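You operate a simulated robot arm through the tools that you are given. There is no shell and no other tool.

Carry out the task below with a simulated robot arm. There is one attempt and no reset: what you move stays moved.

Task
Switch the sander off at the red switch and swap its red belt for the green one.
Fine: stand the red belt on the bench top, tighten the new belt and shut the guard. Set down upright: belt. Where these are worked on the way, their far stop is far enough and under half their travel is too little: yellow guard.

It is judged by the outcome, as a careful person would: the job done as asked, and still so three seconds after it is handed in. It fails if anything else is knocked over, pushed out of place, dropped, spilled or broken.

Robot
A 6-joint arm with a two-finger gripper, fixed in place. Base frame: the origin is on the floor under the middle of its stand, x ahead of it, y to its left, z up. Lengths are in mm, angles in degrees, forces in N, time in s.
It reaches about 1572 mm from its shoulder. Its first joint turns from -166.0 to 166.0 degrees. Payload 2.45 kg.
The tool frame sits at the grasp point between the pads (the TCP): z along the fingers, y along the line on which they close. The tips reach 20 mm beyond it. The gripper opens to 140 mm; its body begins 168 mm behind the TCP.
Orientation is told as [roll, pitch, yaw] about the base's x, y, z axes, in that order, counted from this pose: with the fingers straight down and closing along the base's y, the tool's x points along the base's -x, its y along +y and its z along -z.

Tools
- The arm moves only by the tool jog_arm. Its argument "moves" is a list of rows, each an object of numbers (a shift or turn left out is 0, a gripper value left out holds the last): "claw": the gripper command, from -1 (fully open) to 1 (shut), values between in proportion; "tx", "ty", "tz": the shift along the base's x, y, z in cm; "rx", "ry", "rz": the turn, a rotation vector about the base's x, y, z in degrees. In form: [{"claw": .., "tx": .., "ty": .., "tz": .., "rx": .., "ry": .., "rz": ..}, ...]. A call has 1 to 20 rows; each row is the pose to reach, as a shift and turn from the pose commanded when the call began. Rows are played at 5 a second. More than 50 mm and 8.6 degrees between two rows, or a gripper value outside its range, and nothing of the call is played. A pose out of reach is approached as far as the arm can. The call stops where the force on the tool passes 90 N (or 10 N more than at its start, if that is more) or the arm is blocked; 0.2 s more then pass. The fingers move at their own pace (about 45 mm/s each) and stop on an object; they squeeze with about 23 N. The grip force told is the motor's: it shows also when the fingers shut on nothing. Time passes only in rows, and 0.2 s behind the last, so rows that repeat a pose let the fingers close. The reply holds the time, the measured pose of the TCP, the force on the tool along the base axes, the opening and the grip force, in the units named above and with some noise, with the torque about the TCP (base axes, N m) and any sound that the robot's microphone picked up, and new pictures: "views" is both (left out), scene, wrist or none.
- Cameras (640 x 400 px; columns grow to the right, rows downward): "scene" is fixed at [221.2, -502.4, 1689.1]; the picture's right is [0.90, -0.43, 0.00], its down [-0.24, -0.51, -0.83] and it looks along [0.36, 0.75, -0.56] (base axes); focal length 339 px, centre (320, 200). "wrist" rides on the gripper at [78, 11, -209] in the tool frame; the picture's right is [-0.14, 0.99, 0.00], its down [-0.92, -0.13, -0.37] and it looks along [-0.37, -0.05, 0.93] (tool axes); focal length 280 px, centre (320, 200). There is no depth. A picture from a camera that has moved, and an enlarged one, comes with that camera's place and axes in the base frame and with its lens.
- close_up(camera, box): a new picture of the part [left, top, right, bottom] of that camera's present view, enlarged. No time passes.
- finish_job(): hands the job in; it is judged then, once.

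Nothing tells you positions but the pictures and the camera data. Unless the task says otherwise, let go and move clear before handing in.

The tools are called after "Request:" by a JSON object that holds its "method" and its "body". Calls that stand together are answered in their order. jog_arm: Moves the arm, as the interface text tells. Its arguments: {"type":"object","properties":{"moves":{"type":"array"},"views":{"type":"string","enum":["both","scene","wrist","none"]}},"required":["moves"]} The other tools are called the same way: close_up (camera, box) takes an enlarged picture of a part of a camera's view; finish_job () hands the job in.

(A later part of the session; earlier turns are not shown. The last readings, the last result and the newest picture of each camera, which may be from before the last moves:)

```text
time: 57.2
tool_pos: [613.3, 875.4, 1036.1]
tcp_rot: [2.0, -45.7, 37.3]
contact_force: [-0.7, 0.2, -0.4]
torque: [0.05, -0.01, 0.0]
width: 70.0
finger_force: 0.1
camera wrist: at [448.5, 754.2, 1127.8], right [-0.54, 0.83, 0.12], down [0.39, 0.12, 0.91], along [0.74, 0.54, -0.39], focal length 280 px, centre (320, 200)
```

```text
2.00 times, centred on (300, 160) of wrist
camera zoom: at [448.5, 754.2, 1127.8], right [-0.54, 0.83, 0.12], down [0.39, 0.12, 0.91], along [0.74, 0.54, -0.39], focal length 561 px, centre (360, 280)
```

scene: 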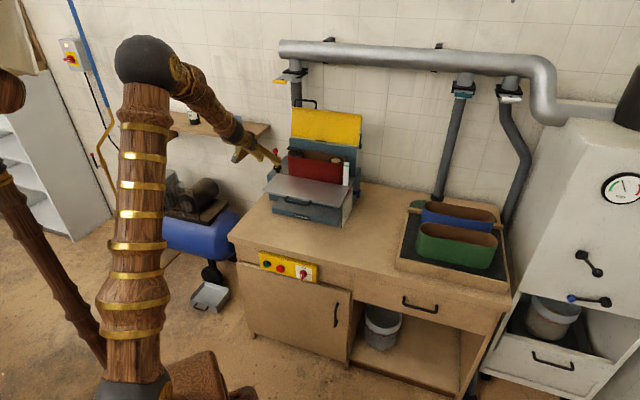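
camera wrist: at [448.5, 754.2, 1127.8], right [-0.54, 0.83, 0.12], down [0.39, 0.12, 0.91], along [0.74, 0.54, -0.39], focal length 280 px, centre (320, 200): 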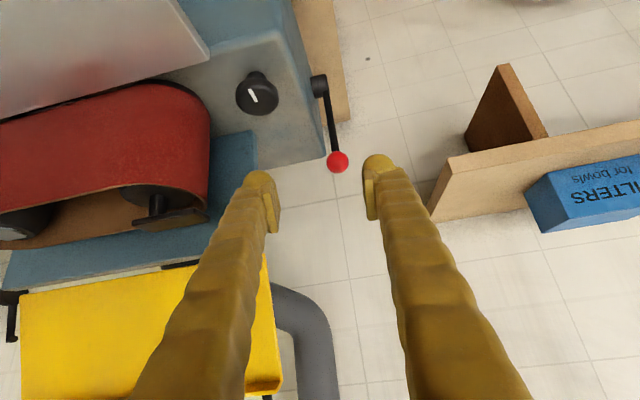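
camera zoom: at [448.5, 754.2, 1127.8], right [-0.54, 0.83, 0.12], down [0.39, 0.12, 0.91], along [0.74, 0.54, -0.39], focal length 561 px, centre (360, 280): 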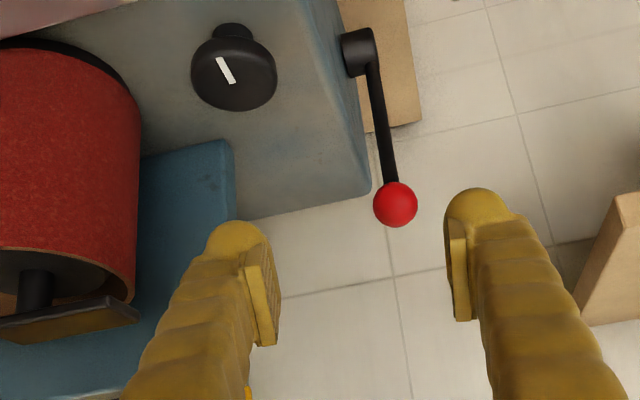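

The dial is undisturbed: its mark still points the same way. I'll fix the orientation and approach the ball more slowly, keeping the finger shafts above the dial.

Request:
{"method": "jog_arm", "body": {"moves": [{"tx": 0.28, "ty": 0.46, "tz": -0.3, "rx": 0.85, "ry": -1.16, "rz": 0.6}, {"tx": 0.56, "ty": 0.91, "tz": -0.8, "rx": 1.7, "ry": -2.3, "rz": 1.2}, {"tx": 0.84, "ty": 1.37, "tz": -1.3, "rx": 2.55, "ry": -3.5, "rz": 1.8}, {"tx": 1.12, "ty": 1.83, "tz": -1.9, "rx": 3.4, "ry": -4.6, "rz": 2.4}, {"tx": 1.4, "ty": 2.28, "tz": -2.5, "rx": 4.25, "ry": -5.8, "rz": 3.05}, {"tx": 1.67, "ty": 2.74, "tz": -3.1, "rx": 5.1, "ry": -7, "rz": 3.7}, {"tx": 1.95, "ty": 3.2, "tz": -3.8, "rx": 5.95, "ry": -8.1, "rz": 4.3}, {"tx": 2.23, "ty": 3.66, "tz": -4.5, "rx": 6.8, "ry": -9.3, "rz": 4.9}, {"tx": 2.51, "ty": 4.1, "tz": -5.2, "rx": 7.65, "ry": -10.4, "rz": 5.5}, {"tx": 2.79, "ty": 4.57, "tz": -5.9, "rx": 8.5, "ry": -11.6, "rz": 6.1}, {"tx": 2.79, "ty": 4.57, "tz": -5.9, "rx": 8.5, "ry": -11.6, "rz": 6.1}], "views": "wrist"}}

Request:
{"method": "close_up", "body": {"camera": "scene", "box": [230, 110, 350, 200]}}

```text
time: 59.6
tool_pos: [641.9, 921.0, 978.9]
tcp_rot: [-0.1, -59.9, 45.2]
contact_force: [0.4, 0.9, 0.3]
torque: [0.01, 0.0, 0.0]
width: 70.0
finger_force: 0.0
camera wrist: at [479.3, 772.0, 1016.1], right [-0.65, 0.75, 0.12], down [0.19, 0.01, 0.98], along [0.73, 0.66, -0.15], focal length 280 px, centre (320, 200)
```

wrist: 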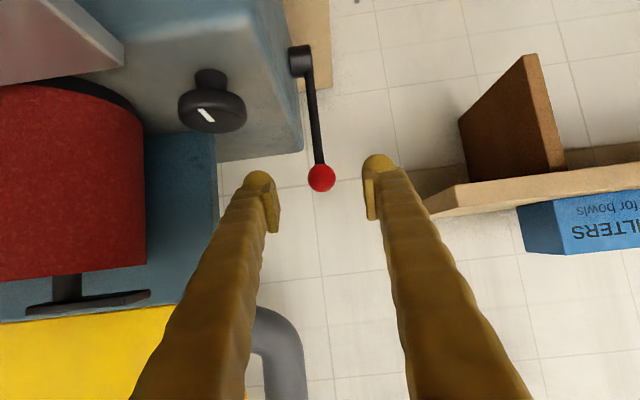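

```text
4.44 times, centred on (290, 155) of scene
camera zoom: at [221.2, -502.4, 1689.1], right [0.9, -0.43, 0.0], down [-0.24, -0.51, -0.83], along [0.36, 0.75, -0.56], focal length 1507 px, centre (453, 400)
```

zoom: 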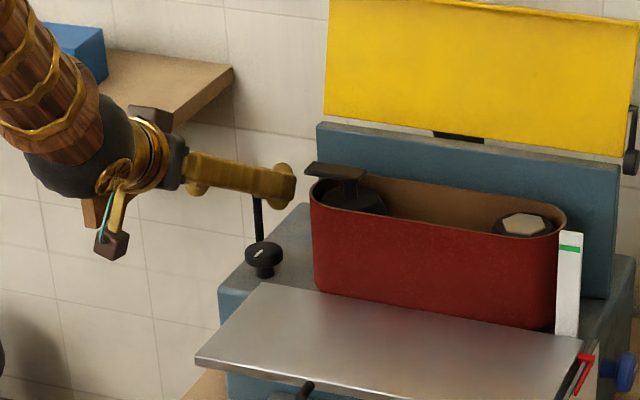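

The ball is centred between the fingers. I'll advance onto it and close.

Request:
{"method": "jog_arm", "body": {"moves": [{"tx": 0.68, "ty": 0.68, "tz": -0.5}, {"tx": 1.36, "ty": 1.36, "tz": -1.1}, {"tx": 2.04, "ty": 2.04, "tz": -1.6}, {"tx": 2.72, "ty": 2.72, "tz": -2.1}, {"tx": 3.3, "ty": 3.3, "tz": -2.6}, {"tx": 3.3, "ty": 3.3, "tz": -2.6, "claw": 0.4}, {"tx": 3.3, "ty": 3.3, "tz": -2.6, "claw": 1}, {"tx": 3.3, "ty": 3.3, "tz": -2.6, "claw": 1}, {"tx": 3.3, "ty": 3.3, "tz": -2.6, "claw": 1}], "views": "wrist"}}

Request:
{"method": "close_up", "body": {"camera": "scene", "box": [250, 125, 350, 200]}}

```text
time: 61.6
tool_pos: [674.1, 954.3, 954.6]
tcp_rot: [-0.2, -59.9, 45.3]
contact_force: [3.3, -1.7, 0.0]
torque: [0.06, -0.1, 0.0]
width: 23.7
finger_force: 31.5
camera wrist: at [510.9, 805.6, 991.9], right [-0.65, 0.75, 0.12], down [0.19, 0.01, 0.98], along [0.73, 0.66, -0.15], focal length 280 px, centre (320, 200)
```

wrist: 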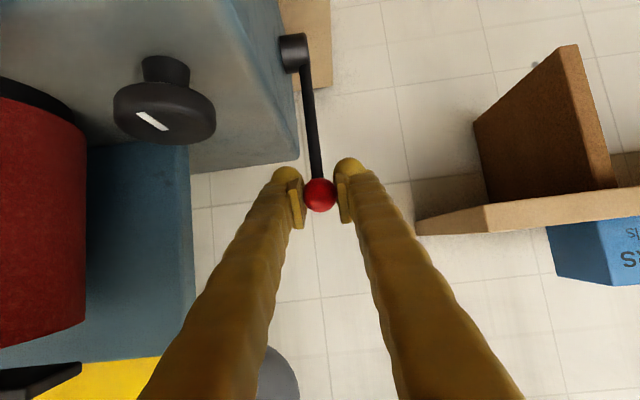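

```text
5.33 times, centred on (300, 162) of scene
camera zoom: at [221.2, -502.4, 1689.1], right [0.9, -0.43, 0.0], down [-0.24, -0.51, -0.83], along [0.36, 0.75, -0.56], focal length 1808 px, centre (427, 400)
```

zoom: 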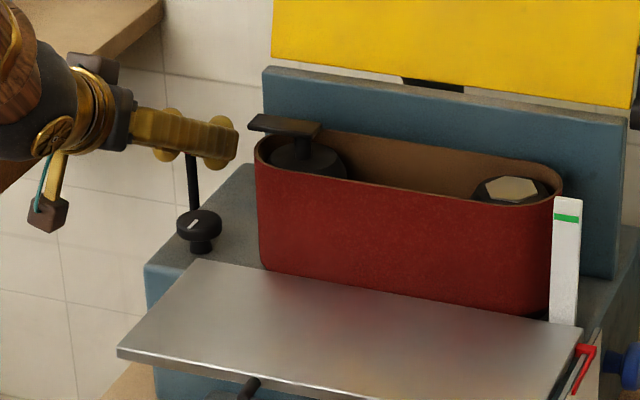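

I have the ball gripped, and the lever stands roughly vertical. I'll pull it gently toward the front to test the direction.

Request:
{"method": "jog_arm", "body": {"moves": [{"tx": -0.5, "ty": -0.5, "tz": 0.0}, {"tx": -1.0, "ty": -1.0, "tz": 0.0}, {"tx": -1.6, "ty": -1.6, "tz": -0.1}, {"tx": -2.2, "ty": -2.2, "tz": -0.25}, {"tx": -2.8, "ty": -2.8, "tz": -0.5}, {"tx": -3.2, "ty": -3.2, "tz": -0.7}, {"tx": -3.2, "ty": -3.2, "tz": -0.7}], "views": "wrist"}}

Request:
{"method": "close_up", "body": {"camera": "scene", "box": [250, 125, 350, 200]}}

```text
time: 63.2
tool_pos: [641.6, 921.3, 947.3]
tcp_rot: [-0.1, -59.9, 45.2]
contact_force: [10.9, -0.5, 2.1]
torque: [0.71, -0.67, -0.08]
width: 23.6
finger_force: 44.6
camera wrist: at [478.3, 773.1, 983.8], right [-0.65, 0.75, 0.12], down [0.19, 0.01, 0.98], along [0.73, 0.66, -0.15], focal length 280 px, centre (320, 200)
```

wrist: 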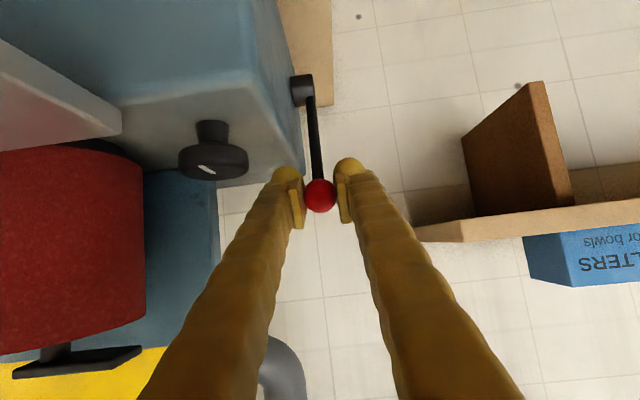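

```text
5.33 times, centred on (300, 162) of scene
camera zoom: at [221.2, -502.4, 1689.1], right [0.9, -0.43, 0.0], down [-0.24, -0.51, -0.83], along [0.36, 0.75, -0.56], focal length 1808 px, centre (427, 400)
```

zoom: 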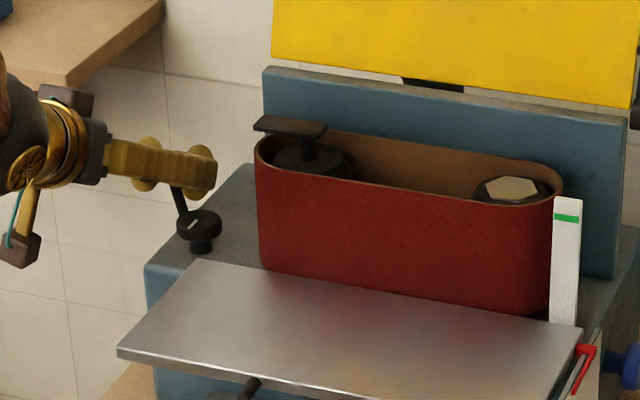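

The lever moves forward and the left drum shifts inward, so this is the release direction. I'll continue along the arc while watching clearance to the body.

Request:
{"method": "jog_arm", "body": {"moves": [{"tx": -0.3, "ty": -0.3, "tz": -0.15}, {"tx": -0.57, "ty": -0.57, "tz": -0.33}, {"tx": -0.85, "ty": -0.85, "tz": -0.52}, {"tx": -1.13, "ty": -1.13, "tz": -0.73}, {"tx": -1.42, "ty": -1.42, "tz": -0.98}, {"tx": -1.7, "ty": -1.7, "tz": -1.23}, {"tx": -1.97, "ty": -1.97, "tz": -1.5}, {"tx": -2.23, "ty": -2.23, "tz": -1.8}, {"tx": -2.23, "ty": -2.23, "tz": -1.8}], "views": "wrist"}}

Request:
{"method": "close_up", "body": {"camera": "scene", "box": [250, 125, 350, 200]}}

```text
time: 65.2
tool_pos: [620.2, 899.5, 929.8]
tcp_rot: [-0.2, -60.0, 45.3]
contact_force: [11.7, 12.3, 14.3]
torque: [0.88, -1.26, 0.07]
width: 23.7
finger_force: 45.2
camera wrist: at [456.9, 751.6, 965.7], right [-0.65, 0.75, 0.12], down [0.19, 0.01, 0.98], along [0.73, 0.66, -0.15], focal length 280 px, centre (320, 200)
```

wrist: 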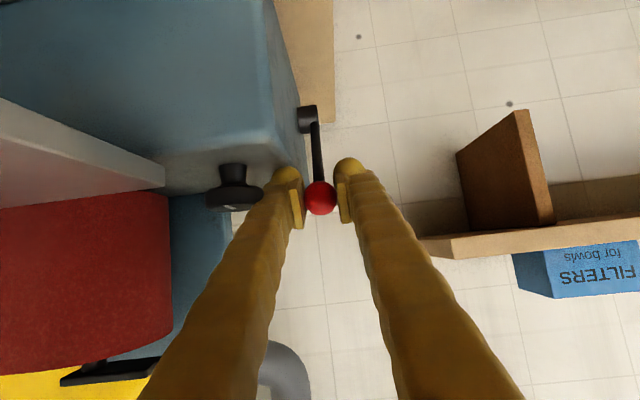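

```text
5.33 times, centred on (300, 162) of scene
camera zoom: at [221.2, -502.4, 1689.1], right [0.9, -0.43, 0.0], down [-0.24, -0.51, -0.83], along [0.36, 0.75, -0.56], focal length 1808 px, centre (427, 400)
```

zoom: 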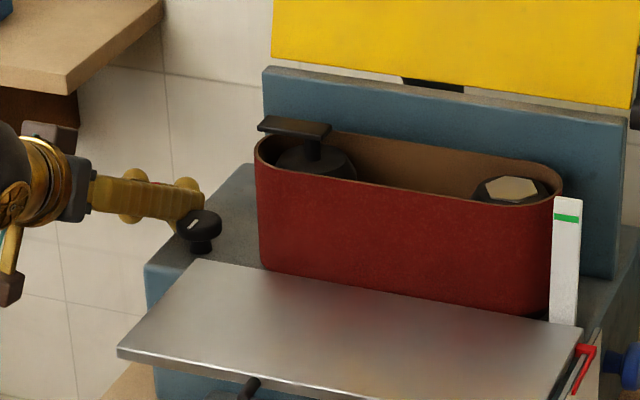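

The lever is about 40° forward, and the drum has moved in by about 8 mm. The right finger is now close to the dial and the body, so I'll ease the grip slightly, slide straight up off the ball and switch to pushing.

Request:
{"method": "jog_arm", "body": {"moves": [{"claw": 0.6}, {"claw": 0.6}, {"claw": 0.6, "tz": 1}, {"tz": 2.5}, {"tz": 4.5}, {"tz": 7}, {"tz": 9}, {"tz": 9}], "views": "wrist"}}

Request:
{"method": "close_up", "body": {"camera": "scene", "box": [250, 125, 350, 200]}}

```text
time: 67.0
tool_pos: [620.6, 899.9, 1018.9]
tcp_rot: [0.0, -59.8, 45.3]
contact_force: [0.7, -0.7, 0.1]
torque: [0.03, -0.02, -0.03]
width: 27.8
finger_force: 0.1
camera wrist: at [458.3, 751.2, 1055.1], right [-0.65, 0.75, 0.12], down [0.19, 0.01, 0.98], along [0.73, 0.66, -0.15], focal length 280 px, centre (320, 200)
```

wrist: 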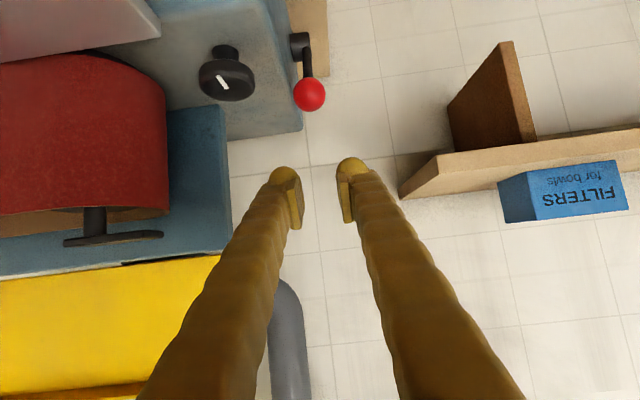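

```text
5.33 times, centred on (300, 162) of scene
camera zoom: at [221.2, -502.4, 1689.1], right [0.9, -0.43, 0.0], down [-0.24, -0.51, -0.83], along [0.36, 0.75, -0.56], focal length 1808 px, centre (427, 400)
```

zoom: 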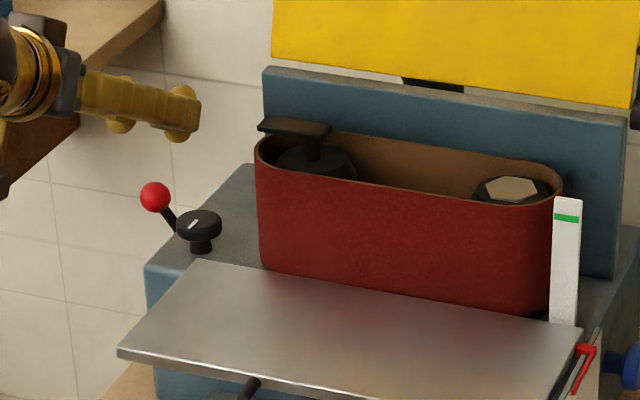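

The lever stays where I left it. I'll close the fingers, level the tool to horizontal and shift left so it clears the sander body.

Request:
{"method": "jog_arm", "body": {"moves": [{"tx": -0.16, "ty": 0.16, "rx": 4.2, "ry": -4.2, "claw": 1}, {"tx": -0.32, "ty": 0.32, "rx": 8.5, "ry": -8.5}, {"tx": -0.5, "ty": 0.5, "rx": 12.7, "ry": -12.7}, {"tx": -0.65, "ty": 0.65, "rx": 17, "ry": -17}, {"tx": -0.8, "ty": 0.8, "rx": 21.2, "ry": -21.2}, {"tx": -0.8, "ty": 0.8, "rx": 21.2, "ry": -21.2}], "views": "wrist"}}

Request:
{"method": "close_up", "body": {"camera": "wrist", "box": [180, 40, 420, 220]}}

```text
time: 68.4
tool_pos: [612.2, 905.9, 1018.7]
tcp_rot: [-65.0, -89.9, 110.2]
contact_force: [0.0, -0.5, -0.2]
torque: [0.0, 0.0, 0.01]
width: 0.0
finger_force: 22.8
camera wrist: at [456.4, 766.4, 940.1], right [-0.7, 0.7, 0.14], down [-0.17, -0.35, 0.92], along [0.69, 0.62, 0.36], focal length 280 px, centre (320, 200)
```

wrist: 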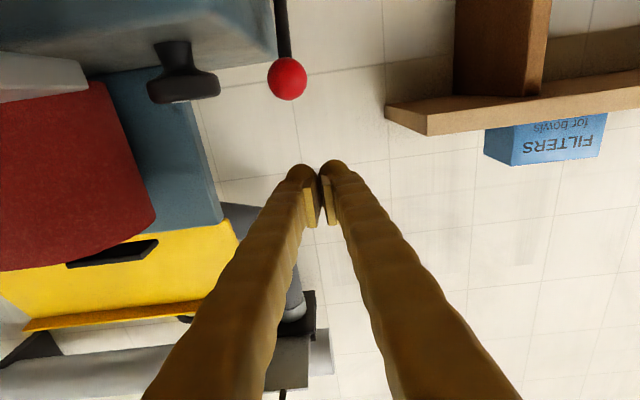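

```text
2.22 times, centred on (300, 130) of wrist
camera zoom: at [456.4, 766.4, 940.1], right [-0.7, 0.7, 0.14], down [-0.17, -0.35, 0.92], along [0.69, 0.62, 0.36], focal length 623 px, centre (364, 356)
```

zoom: 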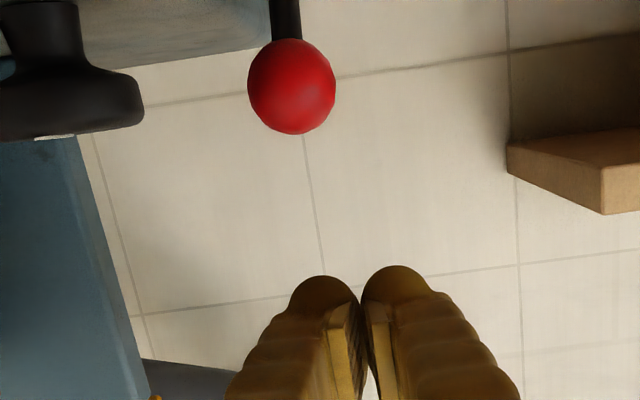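

The closed fingers are horizontal above the ball. I'll push the lever down and forward along its arc until it reaches its stop.

Request:
{"method": "jog_arm", "body": {"moves": [{"tz": -2.5}, {"tz": -4.5}, {"tz": -5.5}, {"tx": -0.5, "ty": -0.5, "tz": -6.7}, {"tx": -0.92, "ty": -0.92, "tz": -7.4}, {"tx": -1.27, "ty": -1.27, "tz": -8.1}, {"tx": -1.63, "ty": -1.63, "tz": -8.9}, {"tx": -1.9, "ty": -1.9, "tz": -9.8}, {"tx": -2.2, "ty": -2.2, "tz": -10.7}, {"tx": -2.4, "ty": -2.4, "tz": -11.6}, {"tx": -2.4, "ty": -2.4, "tz": -11.6}], "views": "wrist"}}

Request:
{"method": "close_up", "body": {"camera": "scene", "box": [250, 125, 350, 200]}}

```text
time: 70.8
tool_pos: [588.4, 888.9, 906.8]
tcp_rot: [-74.7, -88.8, 119.2]
contact_force: [0.5, 0.1, 0.1]
torque: [-0.01, -0.02, 0.02]
width: 0.0
finger_force: 23.1
out of reach, approached as far as the arm can: row 8, 9, 10, 11
camera wrist: at [431.3, 749.0, 828.7], right [-0.7, 0.71, 0.12], down [-0.18, -0.33, 0.93], along [0.69, 0.62, 0.36], focal length 280 px, centre (320, 200)
```

wrist: 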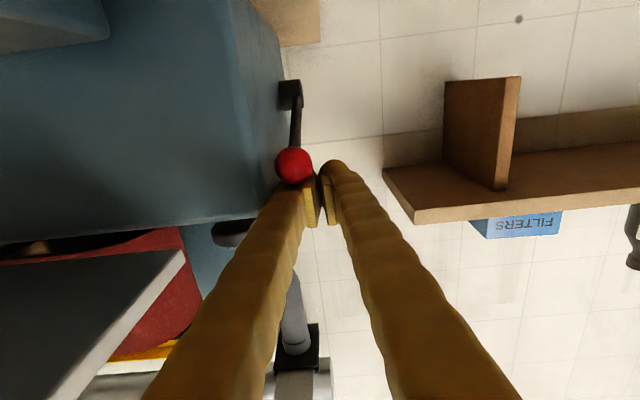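

```text
5.33 times, centred on (300, 162) of scene
camera zoom: at [221.2, -502.4, 1689.1], right [0.9, -0.43, 0.0], down [-0.24, -0.51, -0.83], along [0.36, 0.75, -0.56], focal length 1808 px, centre (427, 400)
```

zoom: 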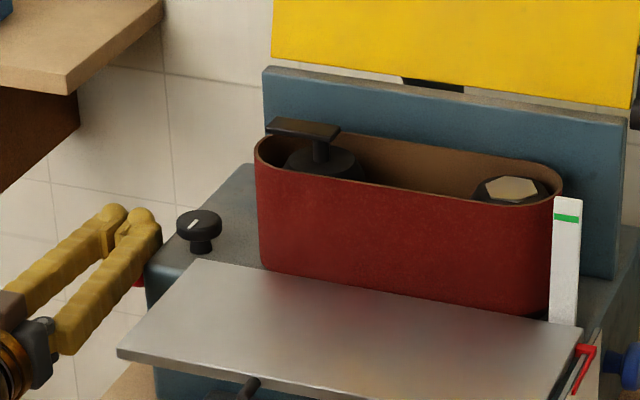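

The drum has moved in about 12 mm. I'll continue pressing the lever down toward its stop.

Request:
{"method": "jog_arm", "body": {"moves": [{"tx": -0.1, "ty": -0.1, "tz": -0.8}, {"tx": -0.2, "ty": -0.2, "tz": -1.6}, {"tx": -0.3, "ty": -0.3, "tz": -2.4}, {"tx": -0.3, "ty": -0.3, "tz": -3.2}, {"tx": -0.3, "ty": -0.3, "tz": -4.0}, {"tx": -0.3, "ty": -0.3, "tz": -4.0}], "views": "wrist"}}

Request:
{"method": "close_up", "body": {"camera": "scene", "box": [250, 125, 350, 200]}}

Request:
{"method": "close_up", "body": {"camera": "wrist", "box": [220, 40, 380, 240]}}

```text
time: 72.0
tool_pos: [583.6, 895.2, 888.1]
tcp_rot: [-117.6, -88.3, 161.9]
contact_force: [0.2, -3.6, 28.7]
torque: [-0.85, -0.17, 0.0]
width: 0.0
finger_force: 23.0
out of reach, approached as far as the arm can: row 1, 2, 3, 4, 5
stopped in row 5: the force on the tool passed its limit at 113 N (the readings are from after the stop); the commanded pose is now the measured one
camera wrist: at [427.2, 756.7, 807.5], right [-0.7, 0.71, 0.11], down [-0.2, -0.34, 0.92], along [0.69, 0.62, 0.38], focal length 280 px, centre (320, 200)
```

wrist: 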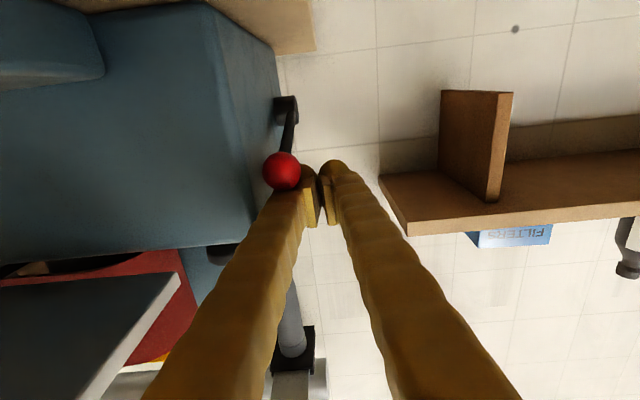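

```text
5.33 times, centred on (300, 162) of scene
camera zoom: at [221.2, -502.4, 1689.1], right [0.9, -0.43, 0.0], down [-0.24, -0.51, -0.83], along [0.36, 0.75, -0.56], focal length 1808 px, centre (427, 400)
```

zoom: 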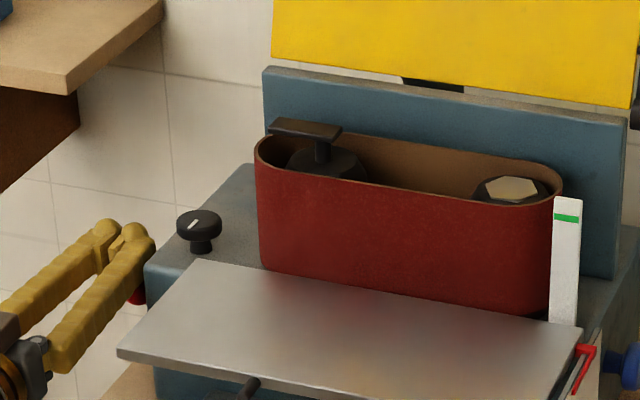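

```text
2.00 times, centred on (300, 140) of wrist
camera zoom: at [427.2, 756.7, 807.5], right [-0.7, 0.71, 0.11], down [-0.2, -0.34, 0.92], along [0.69, 0.62, 0.38], focal length 561 px, centre (360, 320)
```

zoom: 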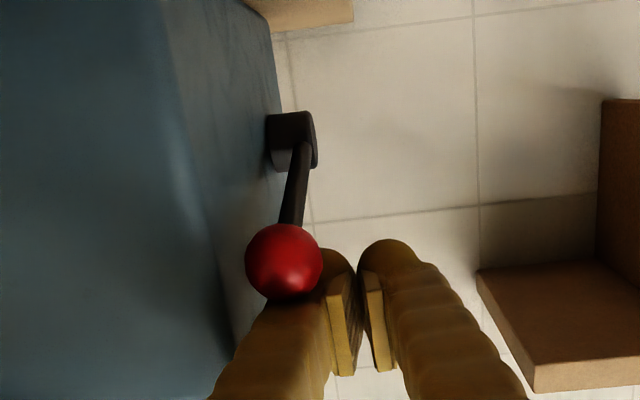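

The lever has reached its stop, and the drum's bar is now inside the belt outline, so the belt should lift off. I'll raise the arm clear of the lever.

Request:
{"method": "jog_arm", "body": {"moves": [{"tz": 1.5}, {"tz": 4}, {"tz": 8}, {"tz": 12.5}, {"tz": 17}, {"tz": 21.5}, {"tx": -1, "ty": -1, "tz": 25}, {"tx": -3, "ty": -3, "tz": 27}, {"tx": -3, "ty": -3, "tz": 27}], "views": "wrist"}}

Request:
{"method": "close_up", "body": {"camera": "scene", "box": [250, 125, 350, 200]}}

```text
time: 74.0
tool_pos: [548.5, 867.2, 1155.3]
tcp_rot: [-107.8, -88.5, 152.1]
contact_force: [-0.5, -0.2, 0.1]
torque: [0.0, 0.01, 0.01]
width: 0.2
finger_force: 23.0
camera wrist: at [393.1, 727.4, 1075.0], right [-0.7, 0.71, 0.11], down [-0.2, -0.34, 0.92], along [0.69, 0.62, 0.37], focal length 280 px, centre (320, 200)
```

wrist: 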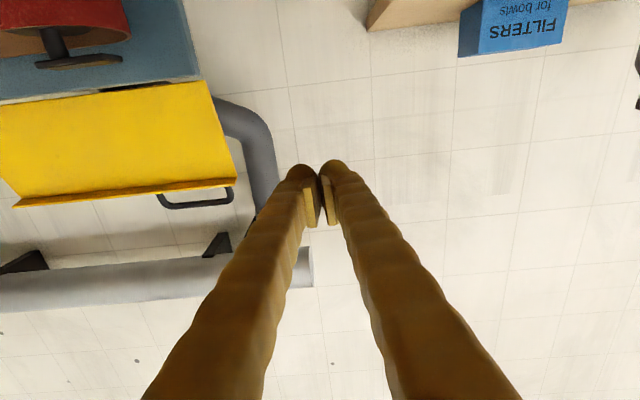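

```text
5.33 times, centred on (300, 162) of scene
camera zoom: at [221.2, -502.4, 1689.1], right [0.9, -0.43, 0.0], down [-0.24, -0.51, -0.83], along [0.36, 0.75, -0.56], focal length 1808 px, centre (427, 400)
```

zoom: 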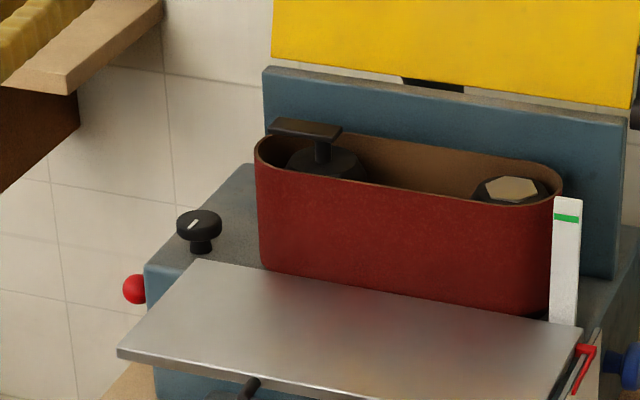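

The lever is down and the belt is free. I'll return the tool to pointing down above the sander.

Request:
{"method": "jog_arm", "body": {"moves": [{"tx": 0.88, "ty": -1.07, "tz": 0.38, "rx": -5.3, "ry": 5.3}, {"tx": 1.76, "ty": -2.14, "tz": 0.75, "rx": -10.6, "ry": 10.6}, {"tx": 2.64, "ty": -3.2, "tz": 1.1, "rx": -15.9, "ry": 15.9}, {"tx": 3.5, "ty": -4.3, "tz": 1.5, "rx": -21.2, "ry": 21.2}, {"tx": 4.4, "ty": -5.35, "tz": 1.9, "rx": -26.5, "ry": 26.5}, {"tx": 5.3, "ty": -6.4, "tz": 2.25, "rx": -31.8, "ry": 31.8}, {"tx": 6.2, "ty": -7.5, "tz": 2.6, "rx": -37.1, "ry": 37.1}, {"tx": 7.0, "ty": -8.5, "tz": 3.0, "rx": -42.4, "ry": 42.4}, {"tx": 7.9, "ty": -9.6, "tz": 3.4, "rx": -47.7, "ry": 47.7}, {"tx": 8.8, "ty": -10.7, "tz": 3.75, "rx": -53, "ry": 53}, {"tx": 9.7, "ty": -11.7, "tz": 4.1, "rx": -58.3, "ry": 58.3}, {"tx": 10.5, "ty": -12.8, "tz": 4.5, "rx": -63.6, "ry": 63.6}, {"tx": 10.5, "ty": -12.8, "tz": 4.5, "rx": -63.6, "ry": 63.6}], "views": "none"}}

```text
time: 76.8
tool_pos: [658.0, 737.1, 1201.5]
tcp_rot: [-0.7, -0.4, 46.6]
contact_force: [-0.6, 0.1, -0.3]
torque: [0.01, 0.02, 0.05]
width: 0.3
finger_force: 23.5
out of reach, approached as far as the arm can: row 5
```

Nearly level. Now I'll yaw to face along the bench, open the fingers to about 40 mm, and position above the belt's front wall.

Request:
{"method": "jog_arm", "body": {"moves": [{"tx": 0.7, "ty": -0.54, "tz": -0.2, "rz": -7.63, "claw": 0.43}, {"tx": 1.4, "ty": -1.08, "tz": -0.4, "rz": -15.3}, {"tx": 2.1, "ty": -1.6, "tz": -0.7, "rz": -22.9}, {"tx": 2.8, "ty": -2.15, "tz": -1, "rz": -30.5}, {"tx": 3.5, "ty": -2.7, "tz": -1.2, "rz": -38.2}, {"tx": 4.2, "ty": -3.2, "tz": -1.5, "rz": -45.8}, {"tx": 4.9, "ty": -3.8, "tz": -1.8, "rz": -53.4}, {"tx": 5.6, "ty": -4.3, "tz": -2, "rz": -61}, {"tx": 6.3, "ty": -4.85, "tz": -2.3, "rz": -68.7}, {"tx": 7.0, "ty": -5.4, "tz": -2.6, "rz": -76.3}, {"tx": 7.7, "ty": -5.9, "tz": -2.9, "rz": -84}, {"tx": 8.38, "ty": -6.47, "tz": -3.1, "rz": -91.6}, {"tx": 8.38, "ty": -6.47, "tz": -3.1, "rz": -91.6}], "views": "wrist"}}

Request:
{"method": "close_up", "body": {"camera": "wrist", "box": [200, 0, 440, 200]}}

```text
time: 79.6
tool_pos: [743.7, 671.2, 1170.0]
tcp_rot: [-0.6, -0.6, -45.2]
contact_force: [0.1, -0.6, 0.0]
torque: [-0.01, 0.0, 0.0]
width: 39.7
finger_force: 0.0
camera wrist: at [695.5, 737.7, 1377.2], right [0.8, 0.6, -0.01], down [0.56, -0.74, 0.38], along [0.22, -0.31, -0.93], focal length 280 px, centre (320, 200)
```

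wrist: 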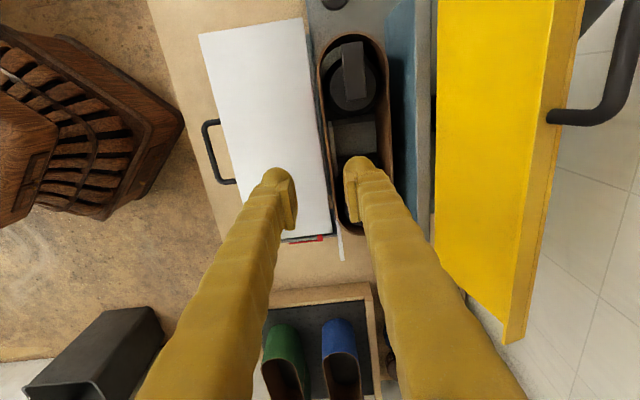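

```text
2.00 times, centred on (320, 100) of wrist
camera zoom: at [695.5, 737.7, 1377.2], right [0.8, 0.6, -0.01], down [0.56, -0.74, 0.38], along [0.22, -0.31, -0.93], focal length 561 px, centre (320, 400)
```

zoom: 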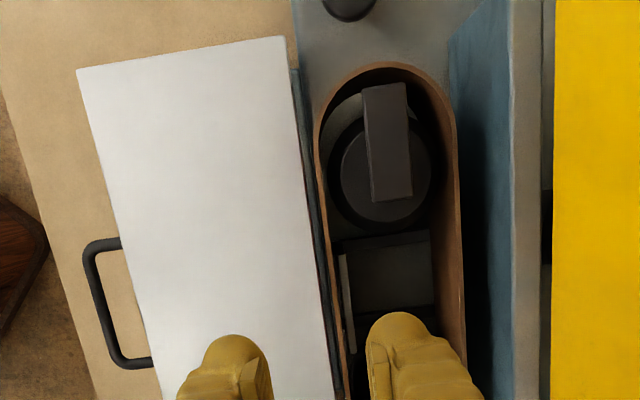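

The drum bar is now inside the belt outline. I'll descend to just above the rim, centred over the front wall, and check alignment before going lower.

Request:
{"method": "jog_arm", "body": {"moves": [{"tx": 0.2, "ty": 0.4, "tz": -2.5, "rx": 0.4}, {"tx": 0.44, "ty": 0.76, "tz": -5, "rx": 0.85}, {"tx": 0.44, "ty": 0.76, "tz": -7.5, "rx": 0.85}, {"tx": 0.44, "ty": 0.76, "tz": -9.5, "rx": 0.85}, {"tx": 0.44, "ty": 0.76, "tz": -11, "rx": 0.85}, {"tx": 0.44, "ty": 0.76, "tz": -11, "rx": 0.85}], "views": "wrist"}}

Request:
{"method": "close_up", "body": {"camera": "wrist", "box": [220, 60, 460, 260]}}

Request:
{"method": "close_up", "body": {"camera": "scene", "box": [260, 100, 370, 190]}}

```text
time: 81.0
tool_pos: [747.4, 680.4, 1058.8]
tcp_rot: [0.0, 0.1, -45.1]
contact_force: [0.8, 0.4, -0.3]
torque: [0.01, -0.01, 0.02]
width: 39.8
finger_force: 0.0
camera wrist: at [699.6, 743.0, 1267.4], right [0.8, 0.6, 0.0], down [0.56, -0.74, 0.37], along [0.22, -0.29, -0.93], focal length 280 px, centre (320, 200)
```

wrist: 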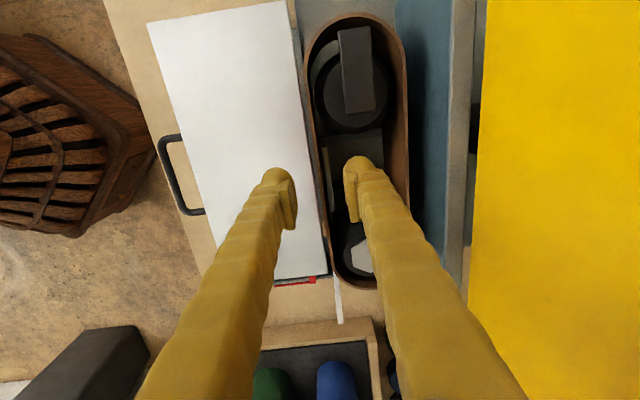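

```text
2.00 times, centred on (340, 160) of wrist
camera zoom: at [699.6, 743.0, 1267.4], right [0.8, 0.6, 0.0], down [0.56, -0.74, 0.37], along [0.22, -0.29, -0.93], focal length 561 px, centre (280, 280)
```

zoom: 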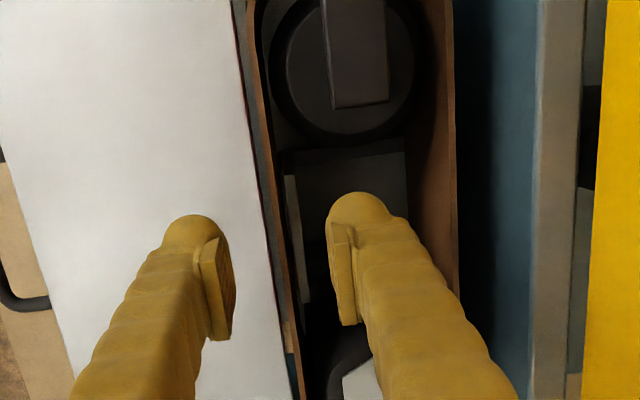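

```text
4.44 times, centred on (315, 145) of scene
camera zoom: at [221.2, -502.4, 1689.1], right [0.9, -0.43, 0.0], down [-0.24, -0.51, -0.83], along [0.36, 0.75, -0.56], focal length 1507 px, centre (342, 444)
```

zoom: 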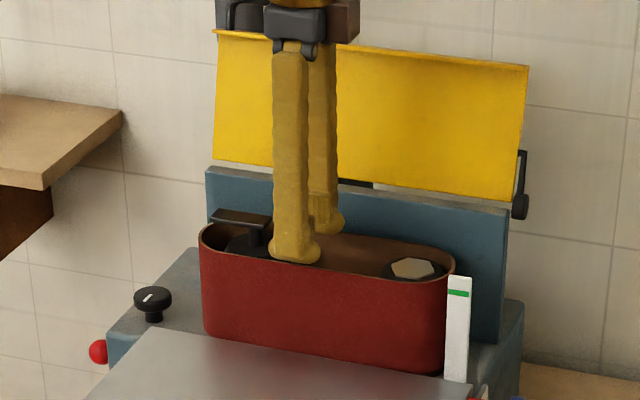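

The front wall is centred between the pads. I'll lower about 45 mm into the belt and grip the front wall.

Request:
{"method": "jog_arm", "body": {"moves": [{"tz": -1.2}, {"tz": -2.4}, {"tz": -3.6}, {"tz": -4.6}, {"tz": -4.6, "claw": 0.7}, {"tz": -4.6, "claw": 1}, {"tz": -4.6, "claw": 1}, {"tz": -4.6, "claw": 1}, {"tz": -4.6, "claw": 1}], "views": "wrist"}}

Request:
{"method": "close_up", "body": {"camera": "scene", "box": [260, 100, 370, 190]}}

```text
time: 83.0
tool_pos: [745.7, 679.3, 1012.3]
tcp_rot: [-0.1, 0.2, -45.2]
contact_force: [-1.0, -0.5, -0.2]
torque: [-0.03, 0.02, -0.03]
width: 5.9
finger_force: 23.3
camera wrist: at [698.3, 742.8, 1220.7], right [0.8, 0.6, 0.0], down [0.56, -0.74, 0.37], along [0.22, -0.29, -0.93], focal length 280 px, centre (320, 200)
```

wrist: 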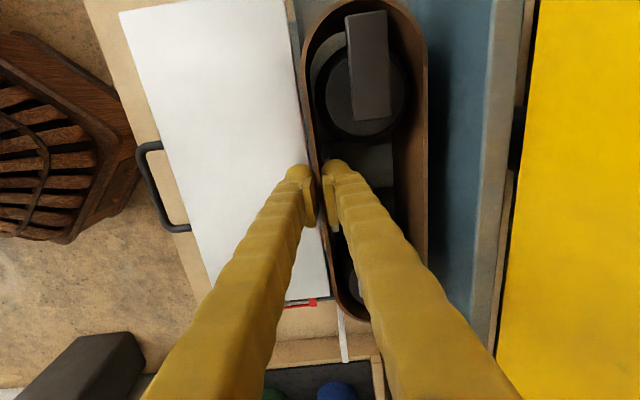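

```text
4.44 times, centred on (315, 145) of scene
camera zoom: at [221.2, -502.4, 1689.1], right [0.9, -0.43, 0.0], down [-0.24, -0.51, -0.83], along [0.36, 0.75, -0.56], focal length 1507 px, centre (342, 444)
```

zoom: 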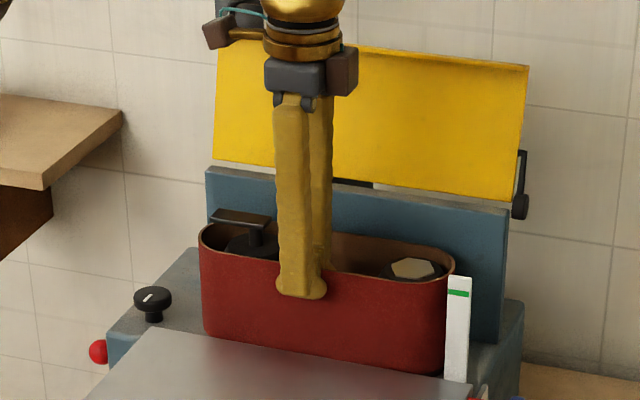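

I've gripped the front wall. I'll lift slowly with a slight shift right to clear the bar, checking partway.

Request:
{"method": "jog_arm", "body": {"moves": [{"tx": 0.1, "ty": -0.1, "tz": 0.3}, {"tx": 0.14, "ty": -0.14, "tz": 0.8}, {"tx": 0.14, "ty": -0.14, "tz": 1.5}, {"tx": 0.14, "ty": -0.14, "tz": 2.3}, {"tx": 0.14, "ty": -0.14, "tz": 3.1}, {"tx": 0.14, "ty": -0.14, "tz": 4.0}, {"tx": 0.14, "ty": -0.14, "tz": 4.0}], "views": "wrist"}}

Request:
{"method": "close_up", "body": {"camera": "scene", "box": [260, 100, 370, 190]}}

```text
time: 84.6
tool_pos: [745.7, 680.1, 1051.5]
tcp_rot: [0.1, 0.1, -45.0]
contact_force: [-0.2, -1.0, 0.8]
torque: [0.02, 0.01, 0.01]
width: 0.1
finger_force: 23.3
camera wrist: at [698.3, 741.6, 1261.4], right [0.8, 0.6, 0.0], down [0.56, -0.74, 0.37], along [0.22, -0.29, -0.93], focal length 280 px, centre (320, 200)
```

wrist: 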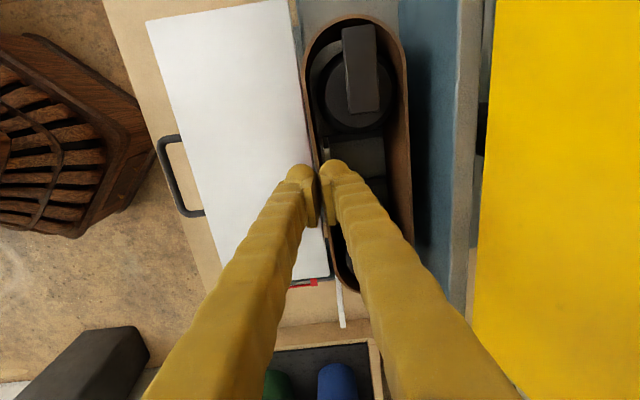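

```text
4.44 times, centred on (315, 145) of scene
camera zoom: at [221.2, -502.4, 1689.1], right [0.9, -0.43, 0.0], down [-0.24, -0.51, -0.83], along [0.36, 0.75, -0.56], focal length 1507 px, centre (342, 444)
```

zoom: 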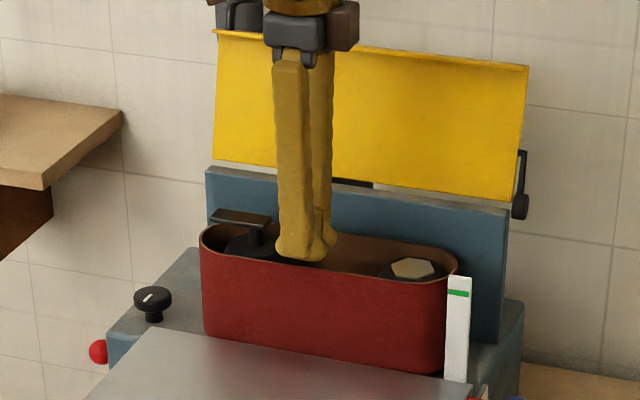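

The fingers slipped off and the belt stayed in place. I'll regrip deeper and lift in tiny steps, reading the force to find out whether the belt is held by something.

Request:
{"method": "jog_arm", "body": {"moves": [{"claw": 0.43}, {"claw": 0.43}, {"claw": 0.43}, {"tx": -0.07, "ty": 0.0, "tz": -1.5}, {"tx": -0.07, "ty": 0.0, "tz": -3}, {"tx": -0.07, "ty": 0.0, "tz": -4.5}, {"tx": -0.07, "ty": 0.0, "tz": -5.8}, {"tx": -0.07, "ty": 0.0, "tz": -5.8, "claw": 1}, {"tx": -0.07, "ty": 0.0, "tz": -5.8, "claw": 1}, {"tx": -0.07, "ty": 0.0, "tz": -5.8, "claw": 1}, {"tx": -0.07, "ty": 0.0, "tz": -5.8, "claw": 1}], "views": "wrist"}}

Request:
{"method": "close_up", "body": {"camera": "wrist", "box": [240, 0, 480, 240]}}

```text
time: 87.0
tool_pos: [746.2, 682.5, 995.5]
tcp_rot: [0.1, 0.1, -45.1]
contact_force: [33.1, 31.5, -8.7]
torque: [0.27, -0.22, -0.01]
width: 19.1
finger_force: 23.5
camera wrist: at [698.9, 744.1, 1203.4], right [0.8, 0.6, 0.0], down [0.56, -0.74, 0.37], along [0.22, -0.29, -0.93], focal length 280 px, centre (320, 200)
```

wrist: 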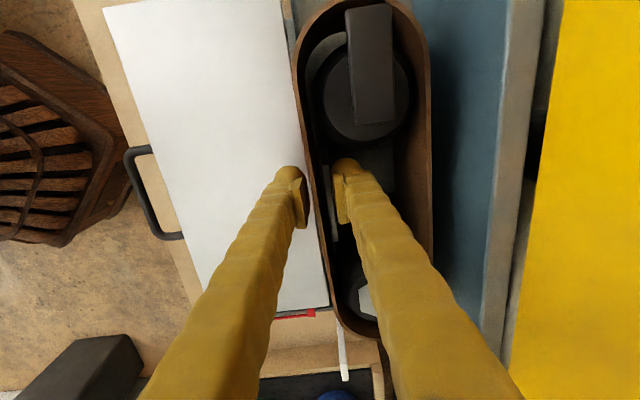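

```text
1.67 times, centred on (360, 120) of wrist
camera zoom: at [698.9, 744.1, 1203.4], right [0.8, 0.6, 0.0], down [0.56, -0.74, 0.37], along [0.22, -0.29, -0.93], focal length 467 px, centre (253, 333)
```

zoom: 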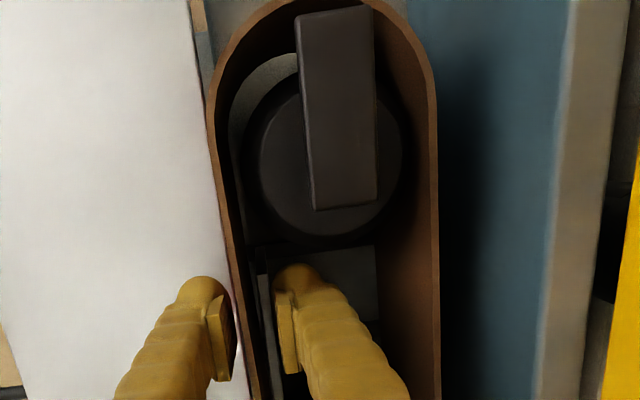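

At this depth the inner finger met the fixed platen behind the belt wall. I'll reopen, raise so only the belt wall is gripped, then lift a few millimetres and read the force.

Request:
{"method": "jog_arm", "body": {"moves": [{"claw": 0.43}, {"claw": 0.43}, {"claw": 0.43, "tx": -0.15, "ty": -0.15, "tz": 0.6}, {"tx": -0.15, "ty": -0.15, "tz": 1.2}, {"tx": -0.15, "ty": -0.15, "tz": 1.3, "claw": 0.8}, {"tx": -0.15, "ty": -0.15, "tz": 1.3, "claw": 1}, {"tx": -0.15, "ty": -0.15, "tz": 1.3, "claw": 1}, {"tx": -0.15, "ty": -0.15, "tz": 1.3, "claw": 1}], "views": "wrist"}}

```text
time: 88.8
tool_pos: [744.8, 677.9, 1009.4]
tcp_rot: [0.0, 0.1, -45.0]
contact_force: [-0.8, -0.1, 1.0]
torque: [-0.01, 0.0, 0.02]
width: 6.0
finger_force: 22.7
camera wrist: at [696.9, 741.4, 1218.1], right [0.8, 0.6, 0.0], down [0.56, -0.74, 0.37], along [0.22, -0.29, -0.93], focal length 280 px, centre (320, 200)
```

wrist: 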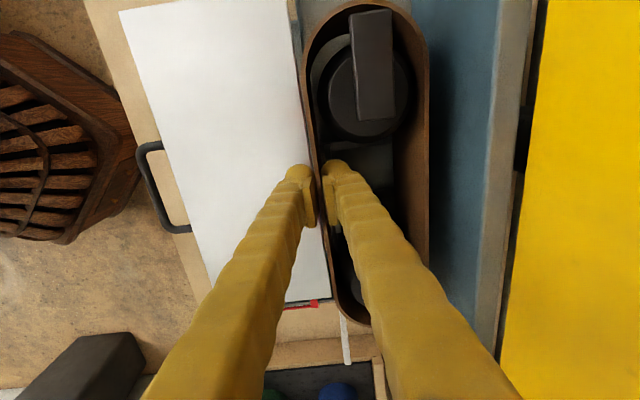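

The grip on the wall is balanced at 6 mm with no net force. I'll lift just a few millimetres and read the force.

Request:
{"method": "jog_arm", "body": {"moves": [{"tz": 0.1}, {"tz": 0.2}, {"tz": 0.3}], "views": "none"}}

```text
time: 89.6
tool_pos: [744.4, 677.6, 1009.9]
tcp_rot: [0.0, 0.1, -45.1]
contact_force: [7.6, 4.6, -4.9]
torque: [0.03, -0.13, 0.19]
width: 6.2
finger_force: 23.3
```

Request:
{"method": "jog_arm", "body": {"moves": [{"tz": 0.2}, {"tz": 0.4}, {"tz": 0.4}], "views": "none"}}

```text
time: 90.4
tool_pos: [744.7, 677.3, 1016.7]
tcp_rot: [0.0, 0.1, -45.2]
contact_force: [1.3, 1.2, -0.9]
torque: [0.01, -0.01, 0.14]
width: 6.1
finger_force: 23.6
```

Request:
{"method": "close_up", "body": {"camera": "scene", "box": [260, 110, 370, 190]}}

Request:
{"method": "close_up", "body": {"camera": "wrist", "box": [240, 0, 480, 240]}}

```text
5.00 times, centred on (315, 150) of scene
camera zoom: at [221.2, -502.4, 1689.1], right [0.9, -0.43, 0.0], down [-0.24, -0.51, -0.83], along [0.36, 0.75, -0.56], focal length 1695 px, centre (345, 450)
```

zoom: 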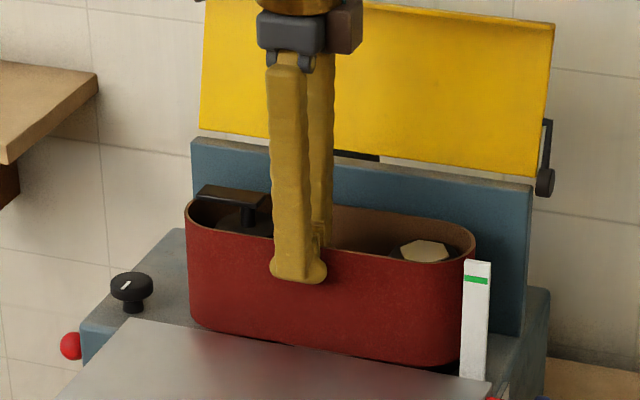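

```text
1.67 times, centred on (360, 120) of wrist
camera zoom: at [696.8, 740.5, 1224.9], right [0.8, 0.6, 0.0], down [0.56, -0.74, 0.37], along [0.22, -0.29, -0.93], focal length 467 px, centre (253, 333)
```

zoom: 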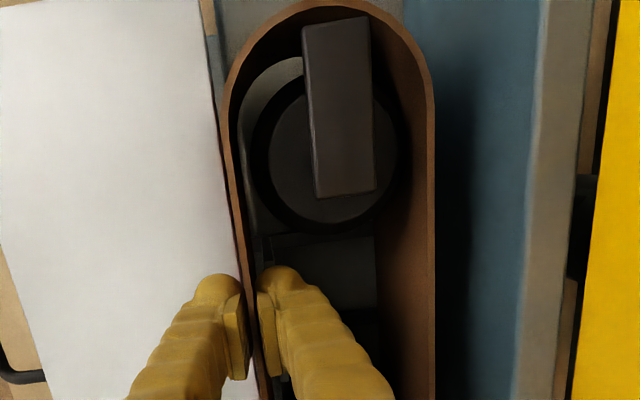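

The belt is rising with the fingers this time. I'll continue lifting slowly and straight up.

Request:
{"method": "jog_arm", "body": {"moves": [{"tz": 0.2}, {"tz": 0.4}, {"tz": 0.6}, {"tz": 0.8}, {"tz": 1.0}, {"tz": 1.2}, {"tz": 1.4}, {"tz": 1.6}, {"tz": 1.8}, {"tz": 2.0}, {"tz": 2.2}, {"tz": 2.4}], "views": "wrist"}}

Request:
{"method": "close_up", "body": {"camera": "scene", "box": [260, 110, 370, 190]}}

```text
time: 93.0
tool_pos: [743.2, 678.8, 1038.8]
tcp_rot: [0.0, 0.2, -45.1]
contact_force: [4.0, 1.4, -2.6]
torque: [0.03, 0.03, 0.2]
width: 5.9
finger_force: 22.9
camera wrist: at [696.1, 741.2, 1248.0], right [0.8, 0.6, 0.0], down [0.56, -0.74, 0.37], along [0.22, -0.29, -0.93], focal length 280 px, centre (320, 200)
```

wrist: 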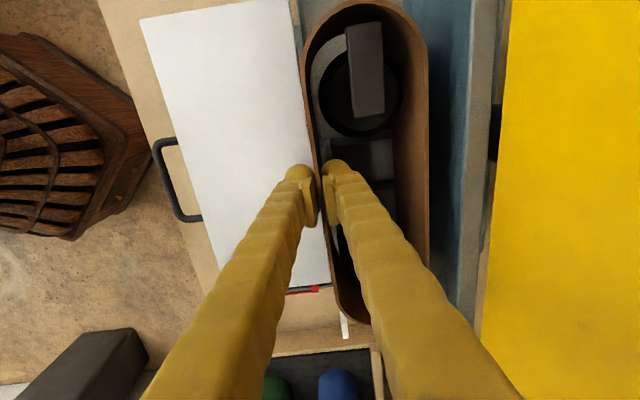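

```text
5.00 times, centred on (315, 150) of scene
camera zoom: at [221.2, -502.4, 1689.1], right [0.9, -0.43, 0.0], down [-0.24, -0.51, -0.83], along [0.36, 0.75, -0.56], focal length 1695 px, centre (345, 450)
```

zoom: 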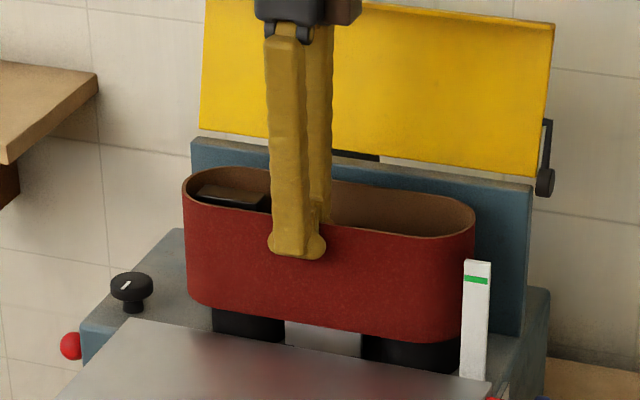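

The red belt is coming off cleanly. I'll keep lifting until its bottom clears the drum bar.

Request:
{"method": "jog_arm", "body": {"moves": [{"tz": 0.3}, {"tz": 0.6}, {"tz": 0.9}, {"tz": 1.2}, {"tz": 1.6}, {"tz": 2.0}, {"tz": 2.4}, {"tz": 2.8}, {"tz": 3.2}, {"tz": 3.6}, {"tz": 4.0}, {"tz": 4.4}, {"tz": 4.8}, {"tz": 5.2}, {"tz": 5.6}, {"tz": 6.0}], "views": "wrist"}}

Request:
{"method": "close_up", "body": {"camera": "scene", "box": [260, 90, 370, 190]}}

```text
time: 96.4
tool_pos: [745.7, 677.2, 1099.5]
tcp_rot: [0.0, 0.2, -45.1]
contact_force: [-0.1, -0.9, -0.8]
torque: [0.0, -0.02, 0.0]
width: 6.0
finger_force: 22.7
camera wrist: at [697.5, 740.1, 1308.4], right [0.8, 0.6, 0.0], down [0.56, -0.74, 0.37], along [0.22, -0.29, -0.93], focal length 280 px, centre (320, 200)
```

wrist: 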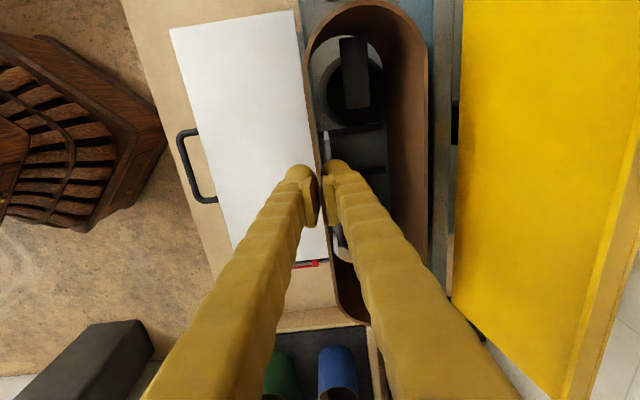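

```text
4.00 times, centred on (315, 140) of scene
camera zoom: at [221.2, -502.4, 1689.1], right [0.9, -0.43, 0.0], down [-0.24, -0.51, -0.83], along [0.36, 0.75, -0.56], focal length 1356 px, centre (340, 440)
```

zoom: 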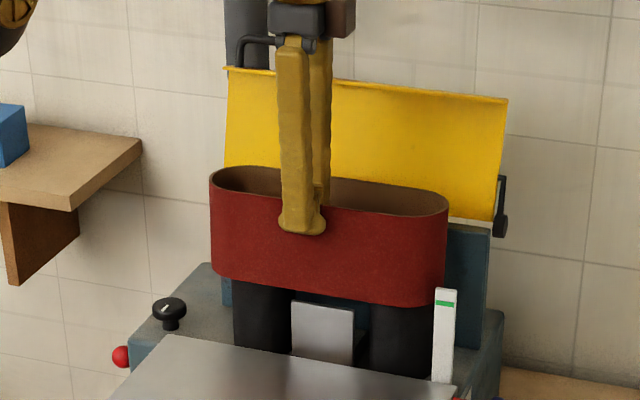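

Request:
{"method": "jog_arm", "body": {"moves": [{"tz": 0.5}, {"tz": 1.0}, {"tz": 1.5}, {"tz": 2.0}, {"tz": 2.6}, {"tz": 3.2}, {"tz": 3.8}, {"tz": 4.4}, {"tz": 5.0}, {"tz": 5.6}, {"tz": 6.2}, {"tz": 6.8}, {"tz": 7.4}, {"tz": 8.0}, {"tz": 8.0}], "views": "wrist"}}

Request:
{"method": "close_up", "body": {"camera": "scene", "box": [250, 80, 370, 190]}}

```text
time: 99.6
tool_pos: [744.1, 676.2, 1179.0]
tcp_rot: [0.0, 0.2, -45.1]
contact_force: [-0.3, 0.3, -0.2]
torque: [-0.01, 0.02, 0.0]
width: 6.0
finger_force: 22.4
camera wrist: at [696.7, 740.2, 1387.8], right [0.8, 0.6, 0.0], down [0.56, -0.74, 0.37], along [0.22, -0.29, -0.93], focal length 280 px, centre (320, 200)
```

wrist: 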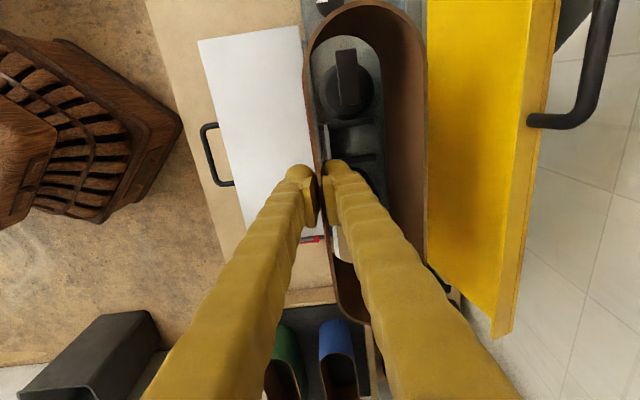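

```text
3.64 times, centred on (310, 135) of scene
camera zoom: at [221.2, -502.4, 1689.1], right [0.9, -0.43, 0.0], down [-0.24, -0.51, -0.83], along [0.36, 0.75, -0.56], focal length 1233 px, centre (356, 436)
```

zoom: 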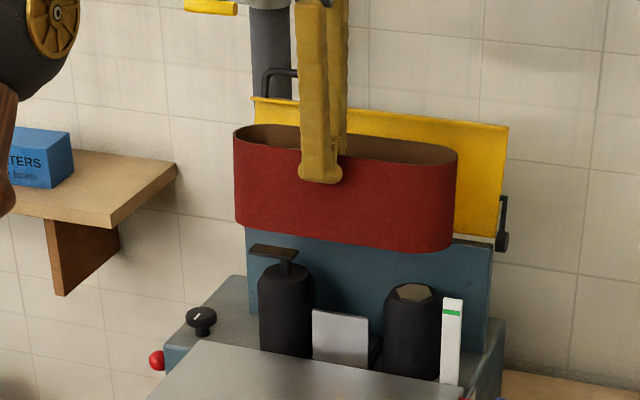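

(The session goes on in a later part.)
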